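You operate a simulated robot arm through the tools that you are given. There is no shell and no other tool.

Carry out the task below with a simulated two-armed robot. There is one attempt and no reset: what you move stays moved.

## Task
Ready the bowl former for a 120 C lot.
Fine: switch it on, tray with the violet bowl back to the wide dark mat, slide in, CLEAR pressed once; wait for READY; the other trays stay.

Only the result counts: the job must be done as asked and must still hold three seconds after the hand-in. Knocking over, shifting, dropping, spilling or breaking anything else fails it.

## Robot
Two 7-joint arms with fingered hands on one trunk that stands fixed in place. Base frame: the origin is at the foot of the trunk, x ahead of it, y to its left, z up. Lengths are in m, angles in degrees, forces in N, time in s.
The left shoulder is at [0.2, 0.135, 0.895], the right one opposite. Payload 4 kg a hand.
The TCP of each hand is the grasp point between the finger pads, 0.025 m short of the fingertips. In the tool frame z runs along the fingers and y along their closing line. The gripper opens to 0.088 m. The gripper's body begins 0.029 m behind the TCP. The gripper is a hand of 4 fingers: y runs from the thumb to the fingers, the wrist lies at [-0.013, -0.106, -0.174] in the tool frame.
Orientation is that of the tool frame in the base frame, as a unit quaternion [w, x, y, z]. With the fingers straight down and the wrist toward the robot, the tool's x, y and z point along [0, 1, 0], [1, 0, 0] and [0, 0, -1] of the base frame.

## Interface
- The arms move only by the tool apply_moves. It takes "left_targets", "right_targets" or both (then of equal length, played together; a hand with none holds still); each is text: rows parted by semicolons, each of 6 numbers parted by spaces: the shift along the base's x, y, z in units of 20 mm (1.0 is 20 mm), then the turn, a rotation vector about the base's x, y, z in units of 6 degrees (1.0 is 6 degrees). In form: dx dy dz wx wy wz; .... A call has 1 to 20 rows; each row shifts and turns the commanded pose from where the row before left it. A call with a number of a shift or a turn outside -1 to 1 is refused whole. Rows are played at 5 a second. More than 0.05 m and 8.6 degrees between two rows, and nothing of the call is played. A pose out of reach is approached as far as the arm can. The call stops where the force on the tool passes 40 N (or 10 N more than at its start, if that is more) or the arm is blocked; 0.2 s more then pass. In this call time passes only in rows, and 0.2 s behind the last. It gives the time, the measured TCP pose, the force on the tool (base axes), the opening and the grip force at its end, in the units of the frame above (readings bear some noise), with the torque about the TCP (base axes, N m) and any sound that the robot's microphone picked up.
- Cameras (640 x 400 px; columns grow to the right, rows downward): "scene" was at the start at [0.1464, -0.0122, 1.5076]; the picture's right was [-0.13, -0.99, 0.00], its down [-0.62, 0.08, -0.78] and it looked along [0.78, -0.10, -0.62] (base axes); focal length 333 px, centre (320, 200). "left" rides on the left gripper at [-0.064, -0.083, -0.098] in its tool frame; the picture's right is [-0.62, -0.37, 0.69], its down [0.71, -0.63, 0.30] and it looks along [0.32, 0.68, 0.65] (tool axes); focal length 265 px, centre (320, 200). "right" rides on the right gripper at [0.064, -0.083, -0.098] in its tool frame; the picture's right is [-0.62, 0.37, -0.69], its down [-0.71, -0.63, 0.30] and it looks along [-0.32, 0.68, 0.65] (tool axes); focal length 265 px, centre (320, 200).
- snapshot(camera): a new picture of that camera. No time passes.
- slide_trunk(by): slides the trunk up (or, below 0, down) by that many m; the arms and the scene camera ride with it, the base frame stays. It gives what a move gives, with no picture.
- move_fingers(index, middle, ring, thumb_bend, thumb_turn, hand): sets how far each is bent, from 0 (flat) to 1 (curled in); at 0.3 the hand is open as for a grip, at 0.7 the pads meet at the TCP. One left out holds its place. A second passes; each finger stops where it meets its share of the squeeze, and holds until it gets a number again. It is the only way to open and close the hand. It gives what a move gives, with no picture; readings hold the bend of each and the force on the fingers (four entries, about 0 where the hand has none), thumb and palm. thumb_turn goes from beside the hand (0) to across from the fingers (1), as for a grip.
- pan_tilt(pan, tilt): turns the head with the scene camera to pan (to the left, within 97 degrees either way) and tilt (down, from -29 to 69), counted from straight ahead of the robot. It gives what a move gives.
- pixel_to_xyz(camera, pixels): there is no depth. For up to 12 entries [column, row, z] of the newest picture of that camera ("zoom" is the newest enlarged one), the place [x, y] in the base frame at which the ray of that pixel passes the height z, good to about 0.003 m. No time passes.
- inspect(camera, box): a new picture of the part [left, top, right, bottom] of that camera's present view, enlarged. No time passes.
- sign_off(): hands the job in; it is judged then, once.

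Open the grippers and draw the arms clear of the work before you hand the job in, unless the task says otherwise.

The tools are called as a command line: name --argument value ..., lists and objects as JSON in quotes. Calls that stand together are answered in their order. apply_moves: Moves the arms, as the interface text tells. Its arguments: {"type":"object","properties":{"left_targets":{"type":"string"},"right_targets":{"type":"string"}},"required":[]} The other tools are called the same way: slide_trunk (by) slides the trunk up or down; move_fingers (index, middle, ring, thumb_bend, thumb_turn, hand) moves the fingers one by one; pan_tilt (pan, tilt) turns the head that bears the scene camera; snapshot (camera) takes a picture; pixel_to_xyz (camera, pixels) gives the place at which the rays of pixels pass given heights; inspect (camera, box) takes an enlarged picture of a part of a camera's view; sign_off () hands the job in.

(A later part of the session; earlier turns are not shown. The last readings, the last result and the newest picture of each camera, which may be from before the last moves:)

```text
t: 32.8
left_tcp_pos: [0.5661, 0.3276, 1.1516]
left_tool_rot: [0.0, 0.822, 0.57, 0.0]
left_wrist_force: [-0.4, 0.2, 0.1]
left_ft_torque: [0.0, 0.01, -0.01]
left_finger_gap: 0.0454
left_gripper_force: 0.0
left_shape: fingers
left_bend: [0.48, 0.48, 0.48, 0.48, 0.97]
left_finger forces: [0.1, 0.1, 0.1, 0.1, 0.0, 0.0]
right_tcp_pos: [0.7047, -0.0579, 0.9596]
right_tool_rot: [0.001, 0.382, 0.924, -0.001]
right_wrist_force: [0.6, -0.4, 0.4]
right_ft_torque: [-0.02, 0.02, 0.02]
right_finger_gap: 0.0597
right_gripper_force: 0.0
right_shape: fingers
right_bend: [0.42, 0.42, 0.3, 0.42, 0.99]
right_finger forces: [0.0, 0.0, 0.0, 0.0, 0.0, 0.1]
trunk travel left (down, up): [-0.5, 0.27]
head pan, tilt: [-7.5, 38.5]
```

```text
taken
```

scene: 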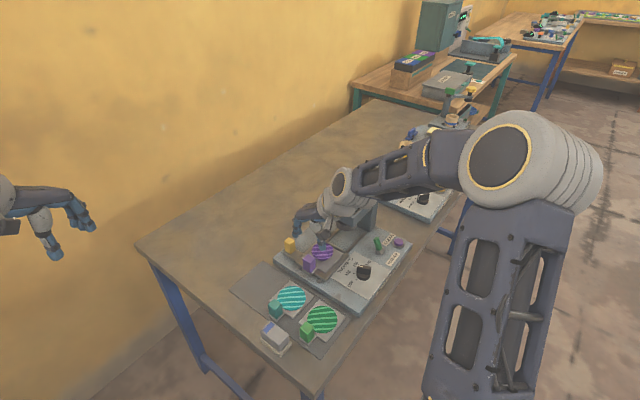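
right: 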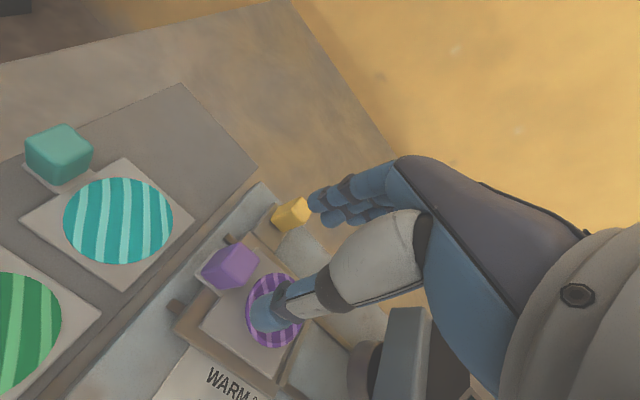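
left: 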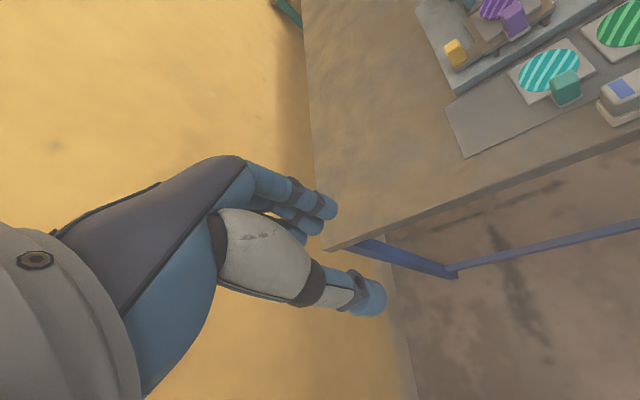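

The violet block shows at right pixel (232,265), bowl to its +u side. I verify the block's position in this view, and check the machine head's height for arm clearance.

inspect --camera "right" --box '[180, 210, 320, 320]'

pixel_to_xyz --camera "scene" --pixels '[[363, 182, 0.95], [363, 182, 1.0], [345, 205, 0.95], [345, 205, 1.0]]'

```text
3.64 times, centred on (250, 265) of right
```

zoom: 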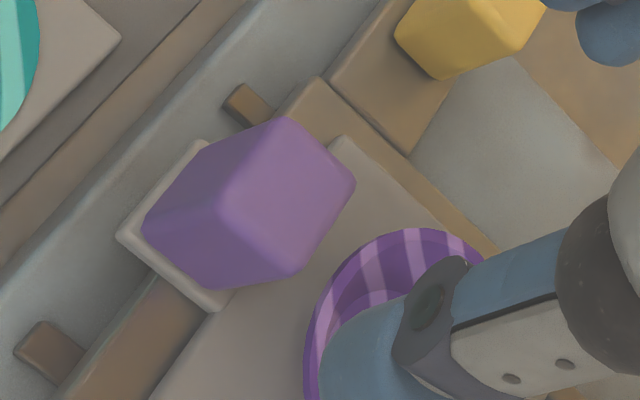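

```text
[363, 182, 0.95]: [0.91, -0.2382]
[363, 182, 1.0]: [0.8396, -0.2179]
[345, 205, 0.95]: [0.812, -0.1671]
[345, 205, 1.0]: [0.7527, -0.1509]
```

I convert the block's top-face corners with this right zoom.

pixel_to_xyz --camera "zoom" --pixels '[[287, 198, 0.8765], [218, 211, 0.8765], [283, 117, 0.8765], [355, 184, 0.8765], [299, 275, 0.8765], [408, 230, 0.868], [310, 330, 0.868]]'

```text
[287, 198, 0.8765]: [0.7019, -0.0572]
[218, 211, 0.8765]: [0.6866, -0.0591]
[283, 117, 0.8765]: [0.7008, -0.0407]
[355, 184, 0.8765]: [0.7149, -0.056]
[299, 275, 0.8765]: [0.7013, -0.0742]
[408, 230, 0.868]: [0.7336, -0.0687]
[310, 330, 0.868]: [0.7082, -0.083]
```

Block centre is (0.702,-0.057). To keep the ring finger away from the yellow handle I bend it to 0.42 too, then descend.

move_fingers --hand "right" --ring 0.43

apply_moves --right_targets "-0.06 0.03 -0.85 0 0 0;-0.06 0.03 -0.85 0 0 0;0 0 -0.85 0 0 0"

snapshot --camera "right"

inspect --camera "scene" --box '[265, 190, 375, 290]'

inspect --camera "left" --box '[410, 0, 560, 90]'

```text
t: 33.8
left_tcp_pos: [0.5657, 0.3281, 1.1517]
left_tool_rot: [0.0, 0.821, 0.57, 0.0]
left_wrist_force: [0.0, -0.8, 0.4]
left_ft_torque: [-0.01, 0.01, 0.0]
left_finger_gap: 0.0456
left_gripper_force: 0.2
left_shape: fingers
left_bend: [0.48, 0.48, 0.48, 0.48, 0.97]
left_finger forces: [0.1, 0.1, 0.0, 0.0, 0.1, 0.1]
right_tcp_pos: [0.704, -0.058, 0.9605]
right_tool_rot: [0.0, 0.383, 0.924, -0.001]
right_wrist_force: [-0.3, -0.5, 0.0]
right_ft_torque: [0.04, 0.05, 0.01]
right_finger_gap: 0.0598
right_gripper_force: 0.0
right_shape: fingers
right_bend: [0.42, 0.42, 0.43, 0.42, 0.99]
right_finger forces: [0.0, 0.1, 0.0, 0.0, 0.1, 0.1]
trunk travel left (down, up): [-0.5, 0.27]
head pan, tilt: [-7.5, 38.5]
```

```text
t: 34.6
left_tcp_pos: [0.5655, 0.328, 1.1513]
left_tool_rot: [0.0, 0.821, 0.571, 0.0]
left_wrist_force: [0.7, 0.3, 0.6]
left_ft_torque: [-0.01, 0.02, 0.0]
left_finger_gap: 0.0457
left_gripper_force: 0.0
left_shape: fingers
left_bend: [0.48, 0.48, 0.48, 0.48, 0.97]
left_finger forces: [0.0, 0.0, 0.0, 0.0, 0.1, 0.0]
right_tcp_pos: [0.7029, -0.0577, 0.909]
right_tool_rot: [-0.001, 0.382, 0.924, 0.0]
right_wrist_force: [0.3, -0.3, 0.3]
right_ft_torque: [0.0, 0.01, 0.02]
right_finger_gap: 0.0596
right_gripper_force: 0.2
right_shape: fingers
right_bend: [0.42, 0.42, 0.43, 0.42, 0.99]
right_finger forces: [0.1, 0.0, 0.0, 0.0, 0.0, 0.0]
trunk travel left (down, up): [-0.5, 0.27]
head pan, tilt: [-7.5, 38.5]
```

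```text
taken
```

right: 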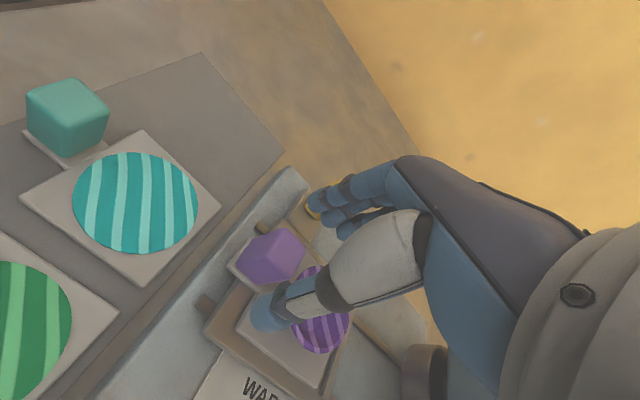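

```text
4.00 times, centred on (320, 240) of scene
```

zoom: 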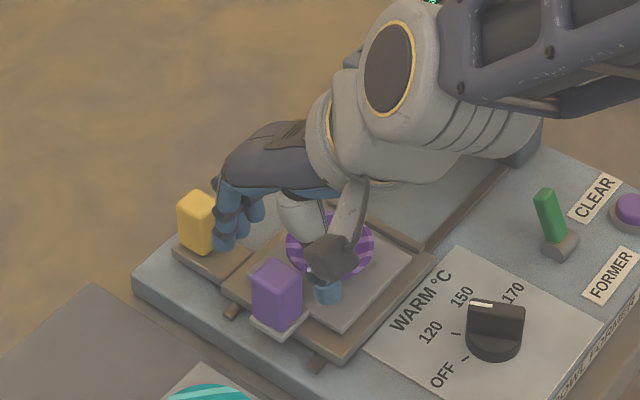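

```text
4.27 times, centred on (485, 45) of left
```

zoom: 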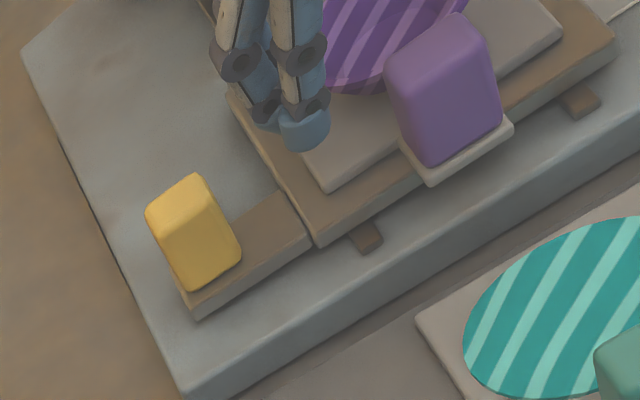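

Fingers come down between yellow handle and violet block. I check the index fingertip's position with left rays before the final descent.

pixel_to_xyz --camera "left" --pixels '[[481.5, 30, 0.88], [481.5, 30, 0.89], [481.5, 30, 0.9]]'

inspect --camera "right" --box '[210, 170, 370, 360]'

```text
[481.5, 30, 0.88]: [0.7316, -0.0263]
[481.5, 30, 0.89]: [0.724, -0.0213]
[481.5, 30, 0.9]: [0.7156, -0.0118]
```

```text
2.11 times, centred on (290, 265) of right
```

zoom: 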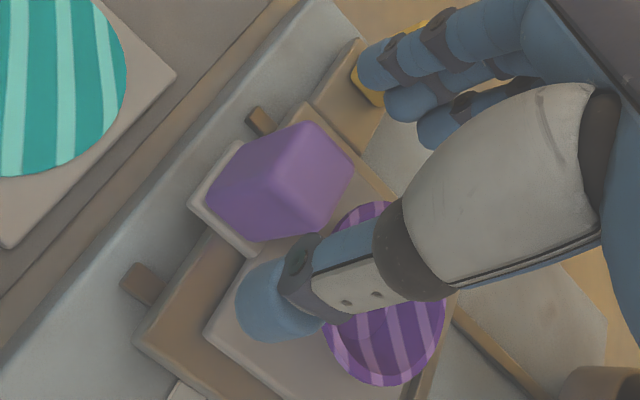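

Index tip sits near u 0.531, thumb at the TCP line, so a slight -u shift puts index and middle both on the block opposite the thumb. I descend the last 38 mm with that shift.

apply_moves --right_targets "-0.14 0.14 -0.6 0 0 0;0 0 -0.65 0 0 0;0 0 -0.65 0 0 0"

inspect --camera "left" --box '[410, 0, 560, 90]'

inspect --camera "right" --box '[210, 170, 370, 360]'

```text
t: 35.4
left_tcp_pos: [0.5664, 0.3276, 1.1503]
left_tool_rot: [0.0, 0.821, 0.57, 0.0]
left_wrist_force: [-0.5, 0.1, -0.3]
left_ft_torque: [-0.03, -0.01, 0.0]
left_finger_gap: 0.0456
left_gripper_force: 0.0
left_shape: fingers
left_bend: [0.48, 0.48, 0.48, 0.48, 0.97]
left_finger forces: [0.0, 0.0, 0.1, 0.0, 0.1, 0.0]
right_tcp_pos: [0.6989, -0.0536, 0.8695]
right_tool_rot: [0.0, 0.382, 0.924, -0.001]
right_wrist_force: [0.5, 0.2, 0.3]
right_ft_torque: [-0.03, 0.02, -0.01]
right_finger_gap: 0.0596
right_gripper_force: 0.0
right_shape: fingers
right_bend: [0.42, 0.42, 0.43, 0.42, 0.99]
right_finger forces: [0.1, 0.0, 0.0, 0.0, 0.1, 0.0]
trunk travel left (down, up): [-0.5, 0.27]
head pan, tilt: [-7.5, 38.5]
```

```text
4.27 times, centred on (485, 45) of left
```

zoom: 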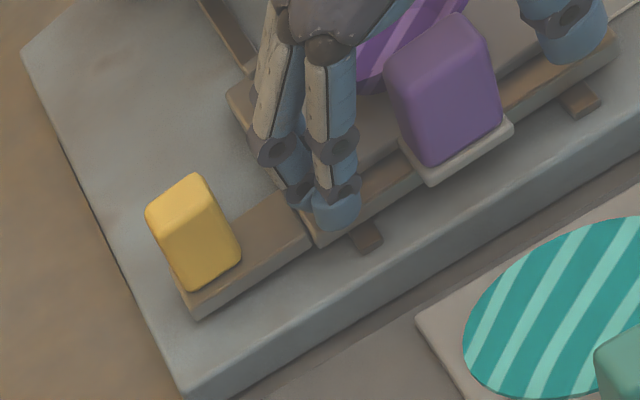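

```text
2.11 times, centred on (290, 265) of right
```

zoom: 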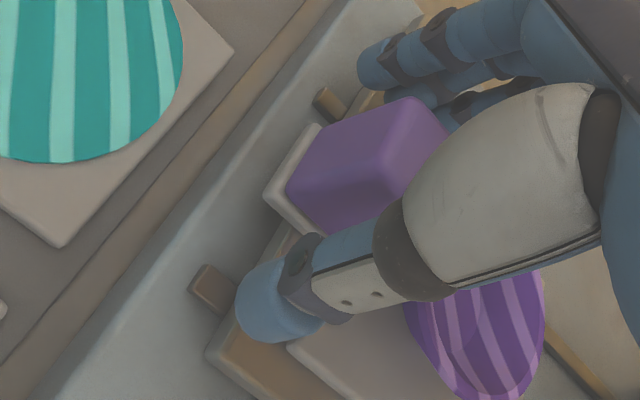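

Fingers and thumb straddle the block cleanly. I close index, middle and thumb on it, leaving the ring open to spare the bowl.

move_fingers --hand "right" --index 0.7 --middle 0.7 --thumb_bend 0.7

inspect --camera "left" --box '[410, 0, 560, 90]'

inspect --camera "right" --box '[210, 170, 370, 360]'

```text
t: 36.4
left_tcp_pos: [0.5664, 0.3286, 1.1516]
left_tool_rot: [0.0, 0.821, 0.571, 0.0]
left_wrist_force: [0.2, 0.1, 0.0]
left_ft_torque: [-0.01, 0.04, -0.01]
left_finger_gap: 0.0454
left_gripper_force: 0.0
left_shape: fingers
left_bend: [0.48, 0.48, 0.48, 0.48, 0.97]
left_finger forces: [0.0, 0.0, 0.1, 0.0, 0.0, 0.0]
right_tcp_pos: [0.7, -0.0542, 0.8711]
right_tool_rot: [-0.001, 0.383, 0.924, 0.0]
right_wrist_force: [-0.1, 0.3, -0.5]
right_ft_torque: [-0.02, 0.01, 0.02]
right_finger_gap: 0.0197
right_gripper_force: 8.8
right_shape: fingers
right_bend: [0.62, 0.64, 0.43, 0.59, 1.0]
right_finger forces: [4.3, 4.8, 0.0, 0.1, 8.9, 0.0]
trunk travel left (down, up): [-0.5, 0.27]
head pan, tilt: [-7.5, 38.5]
```

```text
4.27 times, centred on (485, 45) of left
```

zoom: 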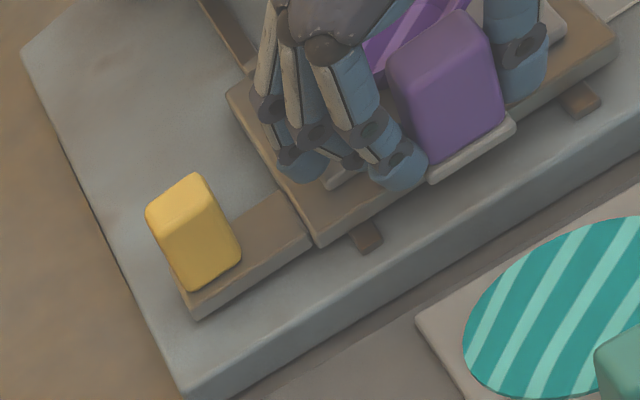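

```text
2.11 times, centred on (290, 265) of right
```

zoom: 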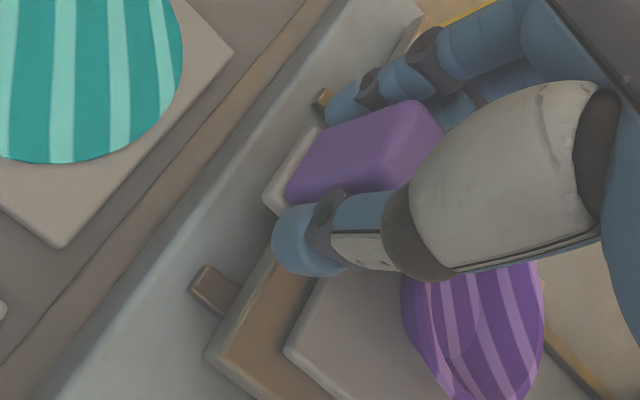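

Index and middle (4.3 and 4.8 N) balance the thumb (8.9 N) on the block. I lift slowly 12 mm and check for tilt.

apply_moves --right_targets "0 0 0.1 0 0 0;0 0 0.15 0 0 0;0 0 0.2 0 0 0;0 0 0.25 0 0 0"

inspect --camera "left" --box '[410, 0, 560, 90]'

inspect --camera "scene" --box '[265, 190, 375, 290]'

```text
t: 37.4
left_tcp_pos: [0.5667, 0.3277, 1.1527]
left_tool_rot: [0.0, 0.822, 0.57, 0.0]
left_wrist_force: [0.2, 0.4, -0.6]
left_ft_torque: [0.0, 0.02, 0.02]
left_finger_gap: 0.0455
left_gripper_force: 0.0
left_shape: fingers
left_bend: [0.48, 0.48, 0.48, 0.48, 0.97]
left_finger forces: [0.0, 0.0, 0.1, 0.0, 0.0, 0.1]
right_tcp_pos: [0.6978, -0.0541, 0.8852]
right_tool_rot: [0.0, 0.384, 0.923, 0.0]
right_wrist_force: [0.3, -0.1, -1.3]
right_ft_torque: [-0.01, 0.01, -0.02]
right_finger_gap: 0.0196
right_gripper_force: 9.3
right_shape: fingers
right_bend: [0.62, 0.64, 0.43, 0.59, 1.0]
right_finger forces: [4.5, 4.3, 0.0, 0.0, 8.9, 0.0]
trunk travel left (down, up): [-0.5, 0.27]
head pan, tilt: [-7.5, 38.5]
```

```text
4.27 times, centred on (485, 45) of left
```

zoom: 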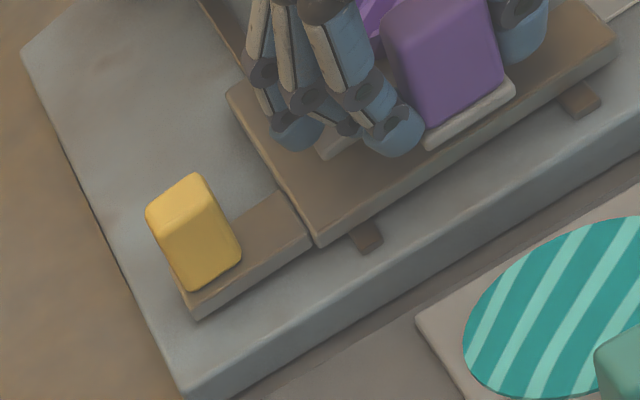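

```text
4.00 times, centred on (320, 240) of scene
```

zoom: 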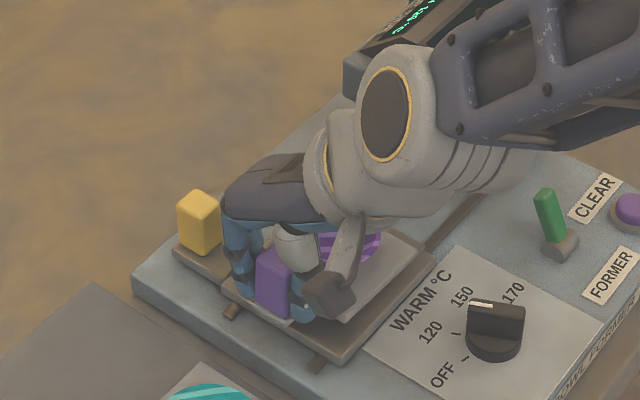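

The tray comes up level with the bowl on it (about 1.3 N). I lift further to clear everything, with gentle steps.

apply_moves --right_targets "0 0 0.3 0 0 0;0 0 0.45 0 0 0;0 0 0.5 0 0 0;0 0 0.5 0 0 0;0 0 0.5 0 0 0;0 0 0.35 0 0 0;0 0 0.15 0 0 0"

inspect --camera "left" --box '[410, 0, 560, 90]'

snapshot --camera "right"

inspect --camera "scene" --box '[265, 190, 375, 290]'

```text
t: 39.0
left_tcp_pos: [0.5667, 0.3269, 1.1511]
left_tool_rot: [0.0, 0.821, 0.571, 0.0]
left_wrist_force: [-0.2, -0.8, 0.6]
left_ft_torque: [0.01, -0.01, -0.01]
left_finger_gap: 0.0458
left_gripper_force: 0.0
left_shape: fingers
left_bend: [0.48, 0.48, 0.48, 0.48, 0.97]
left_finger forces: [0.0, 0.0, 0.2, 0.0, 0.1, 0.1]
right_tcp_pos: [0.699, -0.0541, 0.9397]
right_tool_rot: [-0.001, 0.383, 0.924, 0.0]
right_wrist_force: [-1.2, -0.3, -0.9]
right_ft_torque: [0.01, 0.0, 0.0]
right_finger_gap: 0.0196
right_gripper_force: 8.9
right_shape: fingers
right_bend: [0.62, 0.64, 0.43, 0.59, 1.0]
right_finger forces: [4.5, 4.3, 0.1, 0.0, 8.9, 0.0]
trunk travel left (down, up): [-0.5, 0.27]
head pan, tilt: [-7.5, 38.5]
```

```text
4.27 times, centred on (485, 45) of left
```

zoom: 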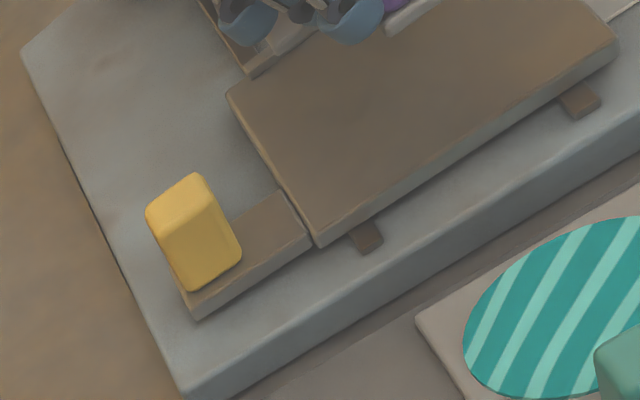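

```text
taken
```

right: 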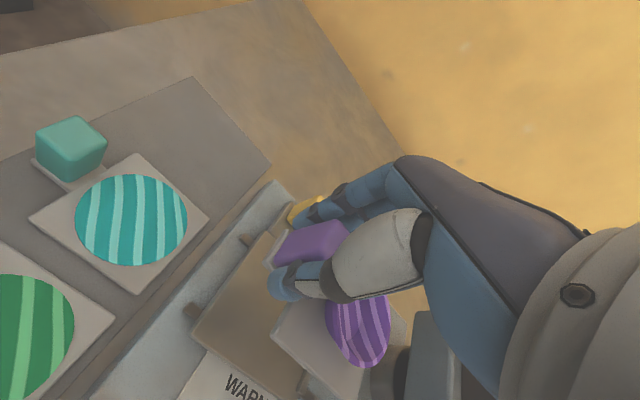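

```text
4.00 times, centred on (320, 240) of scene
```

zoom: 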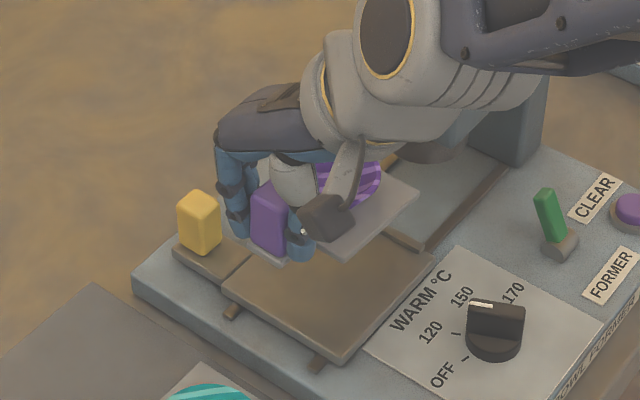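

The tray hangs level, well above the carriage. I carry it smoothly to above the free slot, about (-0.0265,+0.155).

apply_moves --right_targets "-0.035 0.2 0 0 0 0;-0.07 0.4 0 0 0 0;-0.1 0.6 0 0 0 0;-0.1 0.6 0 0 0 0;-0.1 0.6 0 0 0 0;-0.1 0.6 0 0 0 0;-0.1 0.6 0 0 0 0;-0.1 0.6 0 0 0 0;-0.1 0.6 0 0 0 0;-0.1 0.6 0 0 0 0;-0.1 0.6 0 0 0 0;-0.1 0.6 0 0 0 0;-0.1 0.6 0 0 0 0;-0.07 0.4 0 0 0 0;-0.05 0.2 0 0 0 0"

snapshot --camera "right"

snapshot --camera "scene"

snapshot --camera "left"

```text
t: 42.2
left_tcp_pos: [0.5664, 0.3288, 1.151]
left_tool_rot: [0.0, 0.821, 0.57, 0.0]
left_wrist_force: [-1.0, -0.4, -0.5]
left_ft_torque: [0.01, -0.01, 0.02]
left_finger_gap: 0.0455
left_gripper_force: 0.0
left_shape: fingers
left_bend: [0.48, 0.48, 0.48, 0.48, 0.97]
left_finger forces: [0.0, 0.0, 0.0, 0.1, 0.0, 0.1]
right_tcp_pos: [0.6743, 0.1027, 0.9395]
right_tool_rot: [0.0, 0.384, 0.924, -0.001]
right_wrist_force: [0.8, 0.3, 0.5]
right_ft_torque: [0.05, 0.0, 0.03]
right_finger_gap: 0.0193
right_gripper_force: 9.1
right_shape: fingers
right_bend: [0.62, 0.64, 0.43, 0.59, 1.0]
right_finger forces: [4.5, 4.4, 0.1, 0.0, 8.8, 0.1]
trunk travel left (down, up): [-0.5, 0.27]
head pan, tilt: [-7.5, 38.5]
```

```text
taken
```

right: 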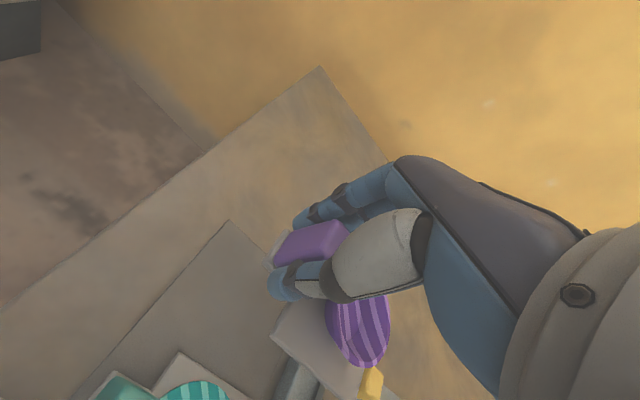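

```text
taken
```

scene: 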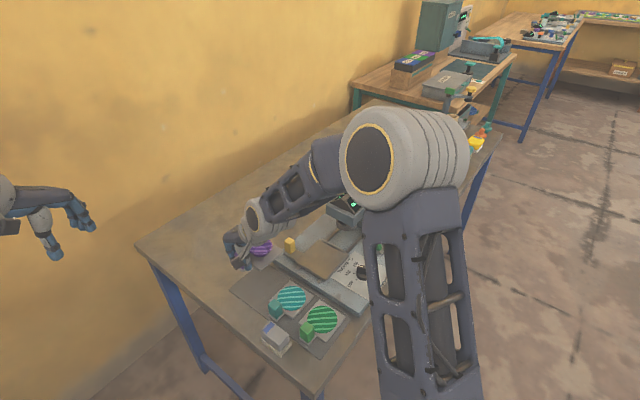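

```text
taken
```

left: 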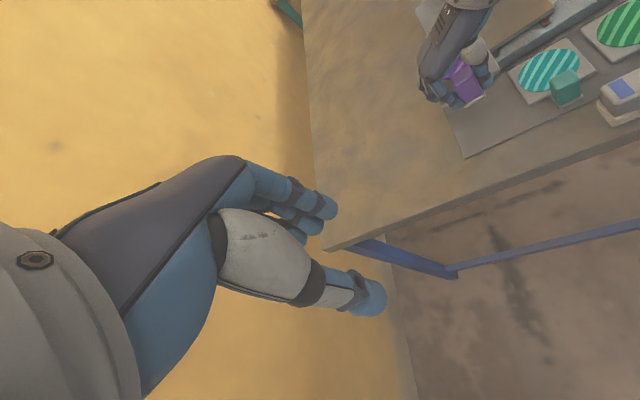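

The tray is above the free slot (left view (465,85)). I lower it 65 mm gently and check its alignment with mat and teal tray.

apply_moves --right_targets "0 0 -0.2 0 0 0;-0.04 -0.03 -0.45 0 0 0;-0.04 -0.03 -0.5 0 0 0;0 0 -0.5 0 0 0;0 0 -0.5 0 0 0;0 0 -0.5 0 0 0;0 0 -0.4 0 0 0;0 0 -0.2 0 0 0"

snapshot --camera "right"

inspect --camera "scene" --box '[215, 210, 335, 310]'

inspect --camera "left" --box '[400, 0, 600, 170]'

```text
t: 44.0
left_tcp_pos: [0.568, 0.3285, 1.1524]
left_tool_rot: [0.0, 0.821, 0.571, 0.0]
left_wrist_force: [-0.6, 0.4, 0.1]
left_ft_torque: [-0.01, 0.0, -0.01]
left_finger_gap: 0.0455
left_gripper_force: 0.1
left_shape: fingers
left_bend: [0.48, 0.48, 0.48, 0.48, 0.97]
left_finger forces: [0.0, 0.1, 0.0, 0.0, 0.0, 0.0]
right_tcp_pos: [0.6705, 0.1008, 0.8751]
right_tool_rot: [0.0, 0.382, 0.924, -0.002]
right_wrist_force: [0.1, -0.7, -0.8]
right_ft_torque: [-0.01, 0.02, -0.04]
right_finger_gap: 0.0197
right_gripper_force: 8.8
right_shape: fingers
right_bend: [0.62, 0.64, 0.43, 0.59, 1.0]
right_finger forces: [4.5, 4.3, 0.1, 0.0, 8.8, 0.0]
trunk travel left (down, up): [-0.5, 0.27]
head pan, tilt: [-7.5, 38.5]
```

```text
taken
```

right: 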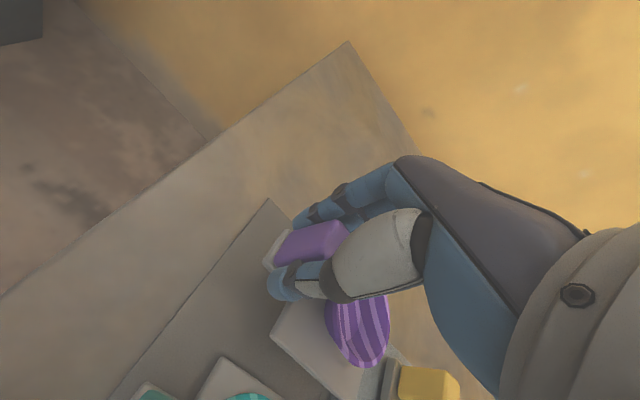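

```text
4.00 times, centred on (275, 260) of scene
```

zoom: 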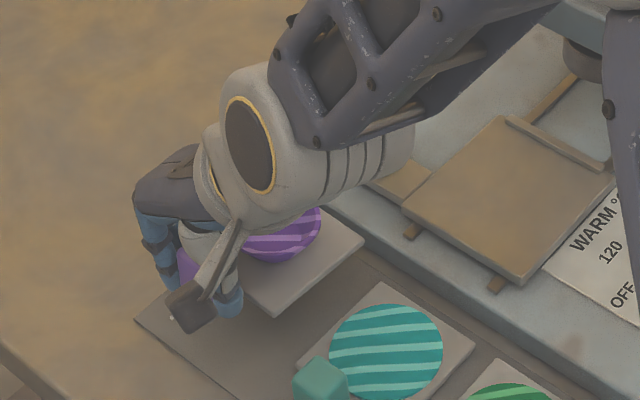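

```text
2.35 times, centred on (500, 85) of left
```

zoom: 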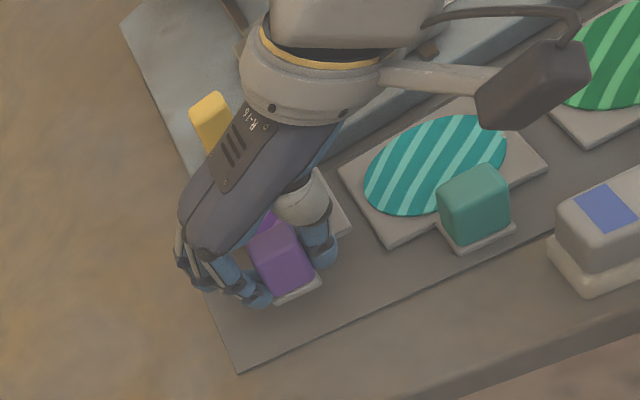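

I check the visible tray corners against the wanted slot (v 0.503–0.580, u 0.421–0.498).

pixel_to_xyz --camera "scene" --pixels '[[285.75, 270, 0.845], [263.75, 288.75, 0.845]]'

inspect --camera "right" --box '[180, 180, 420, 400]'

```text
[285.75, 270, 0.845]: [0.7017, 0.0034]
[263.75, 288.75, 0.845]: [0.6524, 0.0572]
```

```text
1.82 times, centred on (300, 290) of right
```

zoom: 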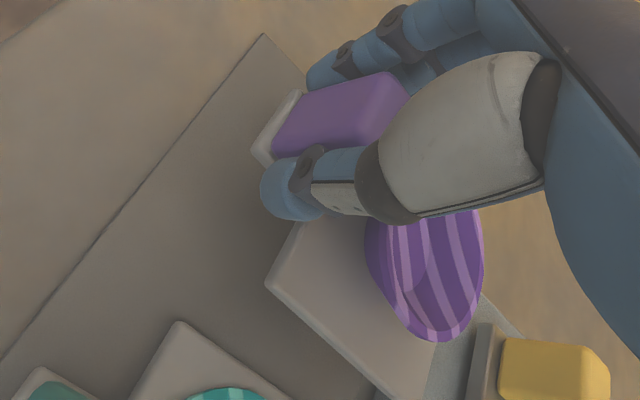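

Tray edges are at u 0.421–0.494, v from about 0.50: right in the slot with ~12 mm to the teal tray. I lower 32 mm, then will go in 2 mm steps.

apply_moves --right_targets "0.05 0.05 -0.3 0 0 0;0.05 0.05 -0.4 0 0 0;0 0 -0.4 0 0 0;0 0 -0.3 0 0 0;0 0 -0.2 0 0 0"

inspect --camera "left" --box '[430, 50, 530, 140]'

inspect --camera "scene" --box '[235, 240, 315, 310]'

```text
t: 45.2
left_tcp_pos: [0.5659, 0.3283, 1.151]
left_tool_rot: [0.001, 0.821, 0.571, 0.001]
left_wrist_force: [-0.2, 0.1, 0.1]
left_ft_torque: [-0.01, -0.02, 0.02]
left_finger_gap: 0.0458
left_gripper_force: 0.1
left_shape: fingers
left_bend: [0.48, 0.48, 0.48, 0.48, 0.97]
left_finger forces: [0.0, 0.0, 0.0, 0.1, 0.0, 0.0]
right_tcp_pos: [0.6735, 0.1038, 0.8438]
right_tool_rot: [0.0, 0.383, 0.924, 0.0]
right_wrist_force: [-0.1, -0.3, -0.5]
right_ft_torque: [0.02, 0.0, 0.03]
right_finger_gap: 0.0197
right_gripper_force: 8.7
right_shape: fingers
right_bend: [0.62, 0.64, 0.43, 0.59, 1.0]
right_finger forces: [4.6, 4.3, 0.1, 0.0, 8.9, 0.0]
trunk travel left (down, up): [-0.5, 0.27]
head pan, tilt: [-7.5, 38.5]
```

```text
4.44 times, centred on (480, 95) of left
```

zoom: 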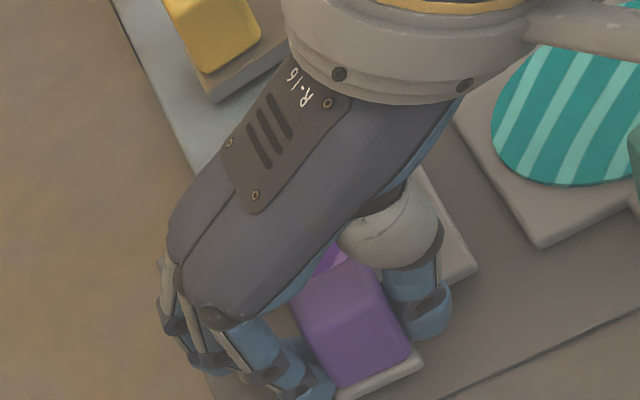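

```text
5.71 times, centred on (275, 275) of scene
```

zoom: 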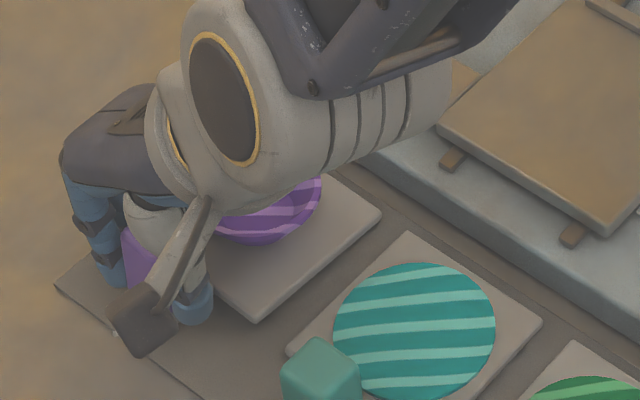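

The tray hovers a few millimetres above the mat. I lower in 1.6 mm steps and watch the force.

apply_moves --right_targets "0 0 -0.08 0 0 0;0 0 -0.08 0 0 0;0 0 -0.08 0 0 0"

```text
t: 46.0
left_tcp_pos: [0.5663, 0.3283, 1.152]
left_tool_rot: [0.0, 0.821, 0.571, 0.001]
left_wrist_force: [0.3, 0.6, -0.3]
left_ft_torque: [0.0, -0.01, 0.0]
left_finger_gap: 0.0454
left_gripper_force: 0.0
left_shape: fingers
left_bend: [0.48, 0.48, 0.48, 0.48, 0.97]
left_finger forces: [0.1, 0.1, 0.0, 0.0, 0.0, 0.0]
right_tcp_pos: [0.6729, 0.1036, 0.8388]
right_tool_rot: [0.0, 0.382, 0.924, 0.0]
right_wrist_force: [-0.3, 0.0, -0.9]
right_ft_torque: [-0.02, -0.04, 0.01]
right_finger_gap: 0.0197
right_gripper_force: 9.3
right_shape: fingers
right_bend: [0.62, 0.64, 0.43, 0.59, 1.0]
right_finger forces: [4.4, 4.4, 0.0, 0.1, 8.8, 0.0]
trunk travel left (down, up): [-0.5, 0.27]
head pan, tilt: [-7.5, 38.5]
```

No contact yet (-0.9 N is the tray's weight). I continue in the same small steps.

apply_moves --right_targets "0 0 -0.08 0 0 0;0 0 -0.08 0 0 0"

```text
t: 46.6
left_tcp_pos: [0.5662, 0.3291, 1.151]
left_tool_rot: [0.0, 0.821, 0.57, -0.001]
left_wrist_force: [0.1, -0.3, -0.8]
left_ft_torque: [0.0, 0.03, 0.03]
left_finger_gap: 0.0455
left_gripper_force: 0.1
left_shape: fingers
left_bend: [0.48, 0.48, 0.48, 0.48, 0.97]
left_finger forces: [0.0, 0.0, 0.0, 0.0, 0.0, 0.1]
right_tcp_pos: [0.6733, 0.103, 0.836]
right_tool_rot: [0.0, 0.383, 0.924, 0.001]
right_wrist_force: [0.3, 0.4, 4.5]
right_ft_torque: [-0.04, 0.02, 0.02]
right_finger_gap: 0.0196
right_gripper_force: 9.0
right_shape: fingers
right_bend: [0.63, 0.64, 0.43, 0.59, 1.0]
right_finger forces: [4.4, 4.8, 0.1, 0.0, 9.3, 0.0]
trunk travel left (down, up): [-0.5, 0.27]
head pan, tilt: [-7.5, 38.5]
```

Contact at +4.5 N: the tray sits on the mat. I open the fingers moderately to release the block.

move_fingers --hand "right" --index 0.45 --middle 0.45 --ring 0.4 --thumb_bend 0.45

inspect --camera "left" --box '[430, 50, 530, 140]'

inspect --camera "scene" --box '[235, 240, 315, 310]'

```text
t: 47.6
left_tcp_pos: [0.5658, 0.3265, 1.1514]
left_tool_rot: [0.0, 0.821, 0.571, 0.0]
left_wrist_force: [0.4, -0.2, -0.2]
left_ft_torque: [-0.01, -0.01, 0.02]
left_finger_gap: 0.0458
left_gripper_force: 0.1
left_shape: fingers
left_bend: [0.48, 0.48, 0.48, 0.48, 0.97]
left_finger forces: [0.0, 0.0, 0.0, 0.1, 0.0, 0.1]
right_tcp_pos: [0.6736, 0.1024, 0.8356]
right_tool_rot: [0.0, 0.383, 0.924, 0.0]
right_wrist_force: [0.1, 0.4, -0.9]
right_ft_torque: [-0.02, 0.02, -0.01]
right_finger_gap: 0.0521
right_gripper_force: 0.0
right_shape: fingers
right_bend: [0.45, 0.45, 0.4, 0.45, 0.99]
right_finger forces: [0.0, 0.1, 0.0, 0.1, 0.0, 0.0]
trunk travel left (down, up): [-0.5, 0.27]
head pan, tilt: [-7.5, 38.5]
```

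```text
4.44 times, centred on (480, 95) of left
```

zoom: 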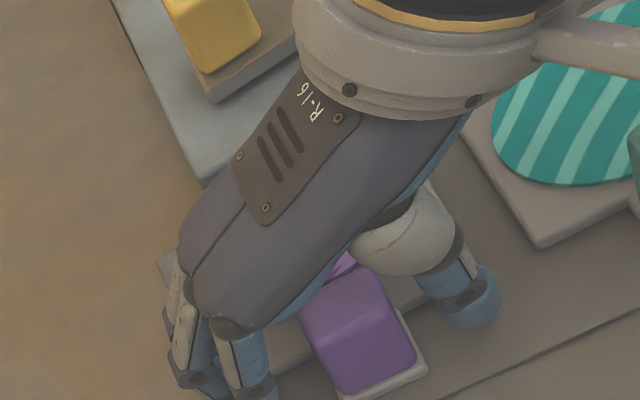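

```text
5.71 times, centred on (275, 275) of scene
```

zoom: 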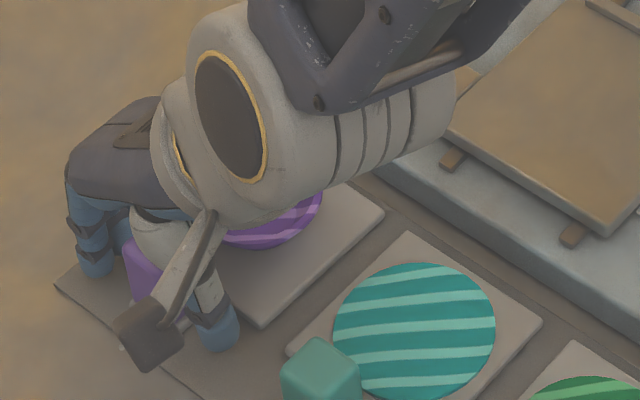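

The block is free on both sides and the tray lies flat on the mat. I raise the right hand straight up.

apply_moves --right_targets "0 0 0.3 0 0 0;0 0 0.5 0 0 0;0 0 0.8 0 0 0;0 0 1 0 0 0;0 0 1 0 0 0;0 0 1 0 0 0;0 0 1 0 0 0"

snapshot --camera "right"

inspect --camera "left" --box '[410, 20, 610, 160]'

inspect --camera "scene" --box '[215, 210, 375, 330]'

```text
t: 49.2
left_tcp_pos: [0.5653, 0.329, 1.1511]
left_tool_rot: [0.0, 0.821, 0.571, 0.0]
left_wrist_force: [0.1, 0.4, -0.2]
left_ft_torque: [-0.01, 0.01, 0.02]
left_finger_gap: 0.0455
left_gripper_force: 0.1
left_shape: fingers
left_bend: [0.48, 0.48, 0.48, 0.48, 0.97]
left_finger forces: [0.0, 0.0, 0.0, 0.1, 0.0, 0.1]
right_tcp_pos: [0.673, 0.1018, 0.9473]
right_tool_rot: [0.0, 0.382, 0.924, -0.001]
right_wrist_force: [0.2, -0.3, 0.3]
right_ft_torque: [0.04, -0.01, 0.01]
right_finger_gap: 0.0519
right_gripper_force: 0.2
right_shape: fingers
right_bend: [0.45, 0.45, 0.4, 0.45, 0.99]
right_finger forces: [0.0, 0.0, 0.0, 0.0, 0.0, 0.1]
trunk travel left (down, up): [-0.5, 0.27]
head pan, tilt: [-7.5, 38.5]
```

```text
taken
```

right: 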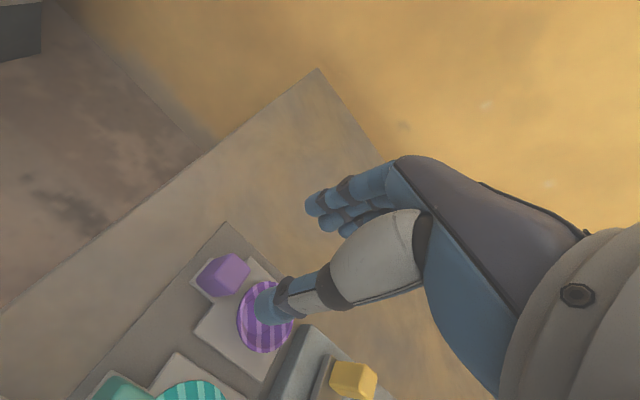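

```text
2.86 times, centred on (510, 90) of left
```

zoom: 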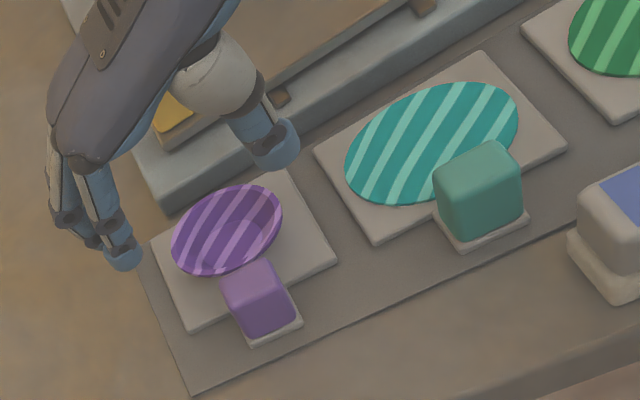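

```text
3.33 times, centred on (295, 270) of scene
```

zoom: 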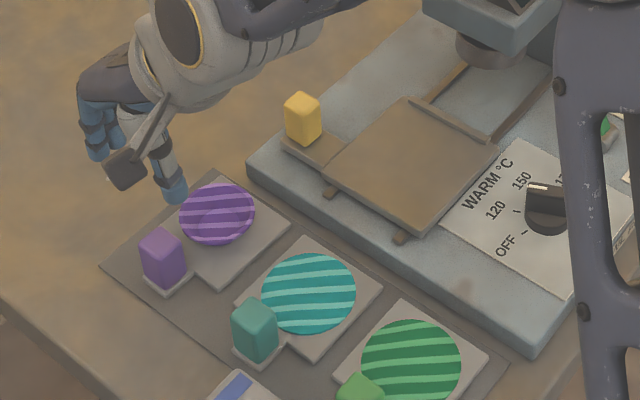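

The violet tray is entirely on the mat's free slot, bowl upright, and the neighbours unmoved. I now retract the right arm up and to the right, unwinding its yaw.

apply_moves --right_targets "-0.2 -0.6 0.6 0 0 -0.375;-0.28 -1 0.4 0 0 -0.375;-0.28 -1 0.4 0 0 -0.375;-0.28 -1 0.4 0 0 -0.375;-0.28 -1 0.4 0 0 -0.375;-0.28 -1 0.4 0 0 -0.375;-0.28 -1 0.3 0 0 -0.375;-0.28 -1 0.3 0 0 -0.375;-0.28 -1 0.3 0 0 -0.375;-0.28 -1 0.3 0 0 -0.375;-0.28 -1 0.3 0 0 -0.375;-0.28 -1 0.3 0 0 -0.375;-0.28 -1 0.3 0 0 -0.375;-0.28 -1 0.3 0 0 -0.375;-0.28 -1 0.3 0 0 -0.375;-0.28 -1 0.3 0 0 -0.375;-0.28 -1 0.3 0 0 -0.375;-0.28 -1 0.3 0 0 -0.375;-0.28 -1 0.3 0 0 -0.375;-0.28 -1 0 0 0 -0.375"

snapshot --camera "scene"

snapshot --camera "right"

```text
t: 53.4
left_tcp_pos: [0.5664, 0.3279, 1.1511]
left_tool_rot: [0.0, 0.821, 0.571, 0.0]
left_wrist_force: [0.7, 0.2, -0.3]
left_ft_torque: [0.04, 0.02, 0.03]
left_finger_gap: 0.0456
left_gripper_force: 0.1
left_shape: fingers
left_bend: [0.48, 0.48, 0.48, 0.48, 0.97]
left_finger forces: [0.1, 0.0, 0.0, 0.1, 0.1, 0.0]
right_tcp_pos: [0.5632, -0.2866, 1.078]
right_tool_rot: [0.0, 0.707, 0.707, 0.0]
right_wrist_force: [-0.2, 0.1, 0.1]
right_ft_torque: [-0.03, 0.01, 0.0]
right_finger_gap: 0.052
right_gripper_force: 0.0
right_shape: fingers
right_bend: [0.45, 0.45, 0.4, 0.45, 0.99]
right_finger forces: [0.0, 0.1, 0.1, 0.1, 0.0, 0.1]
trunk travel left (down, up): [-0.5, 0.27]
head pan, tilt: [-7.5, 38.5]
```

```text
taken
```

scene: 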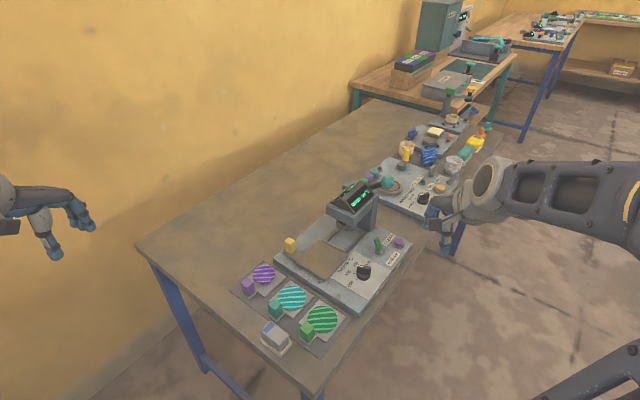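

```text
taken
```

right: 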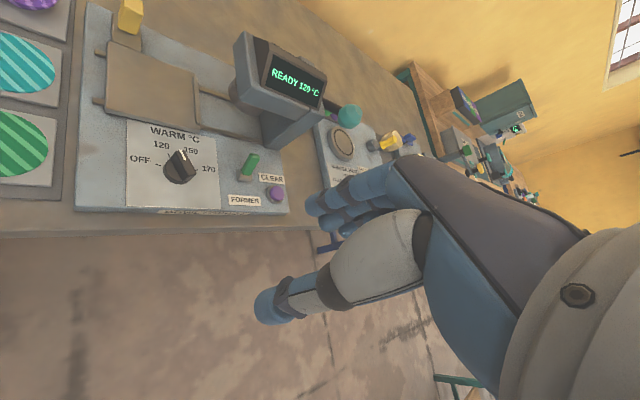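

The display seems to read READY 120 °C already; I zoom to confirm, and measure the head and handle for the slide-in.

inspect --camera "right" --box '[80, 0, 360, 140]'

inspect --camera "scene" --box '[275, 170, 395, 280]'

```text
2.29 times, centred on (220, 70) of right
```

zoom: 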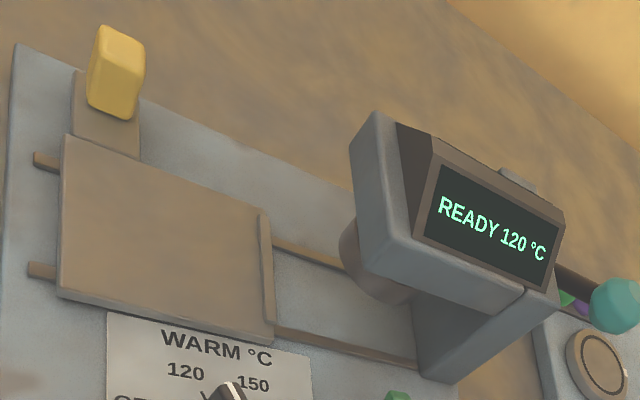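

```text
3.64 times, centred on (335, 225) of scene
```

zoom: 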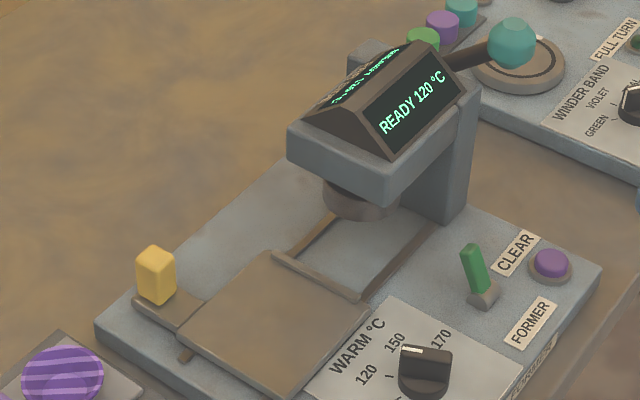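

READY 120 °C it is. I triangulate the head's corners to know how close the hand may pass when pushing the handle.

pixel_to_xyz --camera "scene" --pixels '[[326.2, 205.8, 0.92], [326.2, 205.8, 0.96], [326.8, 216.2, 0.88], [326.8, 216.2, 0.92], [350.9, 226.4, 0.88], [350.9, 226.4, 0.92], [284.5, 243.5, 0.836], [337, 271.7, 0.84], [299, 251.5, 0.836]]'

pixel_to_xyz --camera "right" --pixels '[[244, 31.6, 0.92], [244, 31.6, 0.96], [233.1, 47.3, 0.88], [233.1, 47.3, 0.92], [238.3, 87.5, 0.88], [238.3, 87.5, 0.92]]'

```text
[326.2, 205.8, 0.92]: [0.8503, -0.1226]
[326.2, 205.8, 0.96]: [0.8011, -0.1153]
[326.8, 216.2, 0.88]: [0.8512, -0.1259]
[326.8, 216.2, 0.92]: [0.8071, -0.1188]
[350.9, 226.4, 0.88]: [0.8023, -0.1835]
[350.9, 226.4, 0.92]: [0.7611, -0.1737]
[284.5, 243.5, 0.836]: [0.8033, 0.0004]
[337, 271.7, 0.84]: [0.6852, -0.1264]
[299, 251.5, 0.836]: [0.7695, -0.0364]
```

```text
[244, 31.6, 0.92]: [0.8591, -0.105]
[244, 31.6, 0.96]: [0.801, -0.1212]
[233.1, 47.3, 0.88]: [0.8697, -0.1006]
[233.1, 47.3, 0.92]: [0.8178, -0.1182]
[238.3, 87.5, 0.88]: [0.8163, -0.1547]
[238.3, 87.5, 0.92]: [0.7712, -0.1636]
```

The head spans u ≥ 0.655, v 0.41–0.49, z ≥ 0.92, so a hand pushing the handle at v ≈ 0.54 stays 25 mm clear. I close the left hand to a pinch and bring it above the -u side of the yellow handle with yaw -45°.

move_fingers --hand "left" --index 0.7 --middle 0.7 --ring 0.7 --thumb_bend 0.7

apply_moves --left_targets "0.561 -0.969 -0.594 0 0 -0.256;0.561 -0.969 -0.594 0 0 -0.256;0.561 -0.969 -0.594 0 0 -0.256;0.561 -0.969 -0.594 0 0 -0.256;0.561 -0.969 -0.594 0 0 -0.256;0.561 -0.969 -0.594 0 0 -0.256;0.561 -0.969 -0.594 0 0 -0.256;0.561 -0.969 -0.594 0 0 -0.256;0.561 -0.969 -0.594 0 0 -0.256;0.561 -0.969 -0.594 0 0 -0.256;0.561 -0.969 -0.594 0 0 -0.256;0.561 -0.969 -0.594 0 0 -0.256;0.561 -0.969 -0.594 0 0 -0.256;0.561 -0.969 -0.594 0 0 -0.256;0.561 -0.969 -0.594 0 0 -0.256;0.561 -0.969 -0.594 0 0 -0.256"

snapshot --camera "left"

inspect --camera "scene" --box '[235, 170, 395, 290]'

inspect --camera "right" --box '[60, 0, 300, 150]'

```text
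t: 54.4
left_tcp_pos: [0.5657, 0.3277, 1.1521]
left_tool_rot: [0.001, 0.822, 0.57, 0.0]
left_wrist_force: [0.5, 0.2, -0.7]
left_ft_torque: [0.03, -0.01, 0.0]
left_finger_gap: 0.0
left_gripper_force: 0.1
left_shape: fingers
left_bend: [0.7, 0.7, 0.7, 0.7, 0.97]
left_finger forces: [0.0, 0.1, 0.0, 0.0, 0.0, 0.1]
right_tcp_pos: [0.5636, -0.2867, 1.0789]
right_tool_rot: [0.0, 0.707, 0.707, 0.0]
right_wrist_force: [-0.4, 0.3, -0.1]
right_ft_torque: [-0.02, -0.04, 0.01]
right_finger_gap: 0.0519
right_gripper_force: 0.0
right_shape: fingers
right_bend: [0.45, 0.45, 0.4, 0.45, 0.99]
right_finger forces: [0.0, 0.1, 0.1, 0.0, 0.0, 0.1]
trunk travel left (down, up): [-0.5, 0.27]
head pan, tilt: [-7.5, 38.5]
```

```text
t: 57.8
left_tcp_pos: [0.7028, 0.078, 0.9739]
left_tool_rot: [0.0, 0.924, 0.383, -0.001]
left_wrist_force: [0.3, 0.2, 0.1]
left_ft_torque: [0.02, 0.01, 0.0]
left_finger_gap: 0.0
left_gripper_force: 0.1
left_shape: fingers
left_bend: [0.7, 0.7, 0.7, 0.7, 0.97]
left_finger forces: [0.1, 0.0, 0.1, 0.0, 0.0, 0.0]
left hand out of reach, approached as far as the arm can: row 13, 14, 15, 16
right_tcp_pos: [0.5637, -0.2873, 1.0764]
right_tool_rot: [0.0, 0.707, 0.707, -0.001]
right_wrist_force: [0.2, 0.3, -0.5]
right_ft_torque: [-0.01, -0.01, -0.02]
right_finger_gap: 0.052
right_gripper_force: 0.2
right_shape: fingers
right_bend: [0.45, 0.45, 0.4, 0.45, 0.99]
right_finger forces: [0.0, 0.0, 0.1, 0.1, 0.0, 0.1]
trunk travel left (down, up): [-0.5, 0.27]
head pan, tilt: [-7.5, 38.5]
```

```text
taken
```

left: 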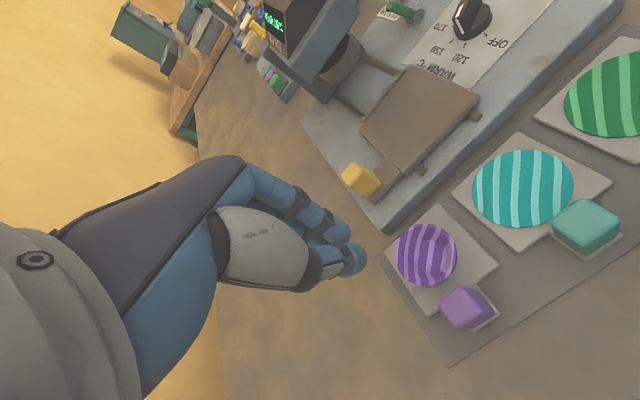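

```text
3.33 times, centred on (315, 230) of scene
```

zoom: 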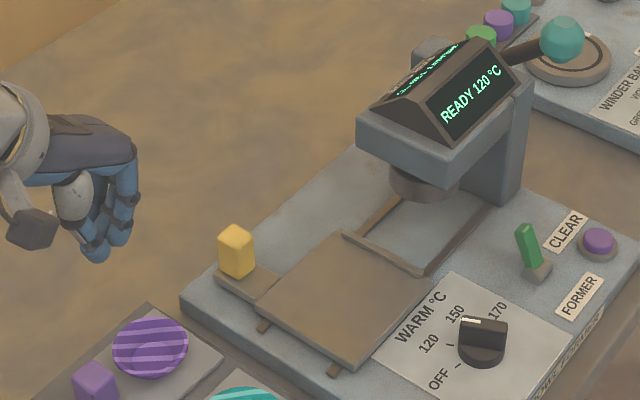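

```text
2.67 times, centred on (180, 75) of right
```

zoom: 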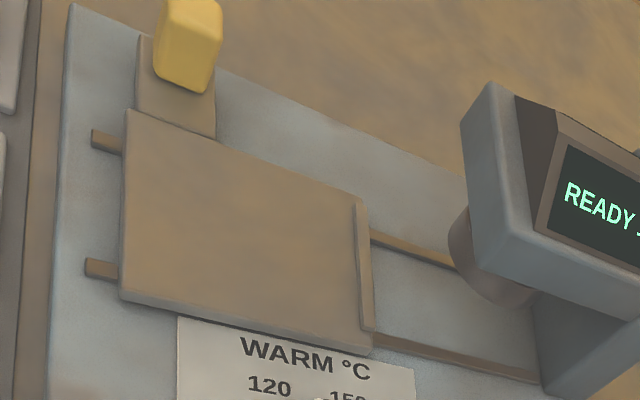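

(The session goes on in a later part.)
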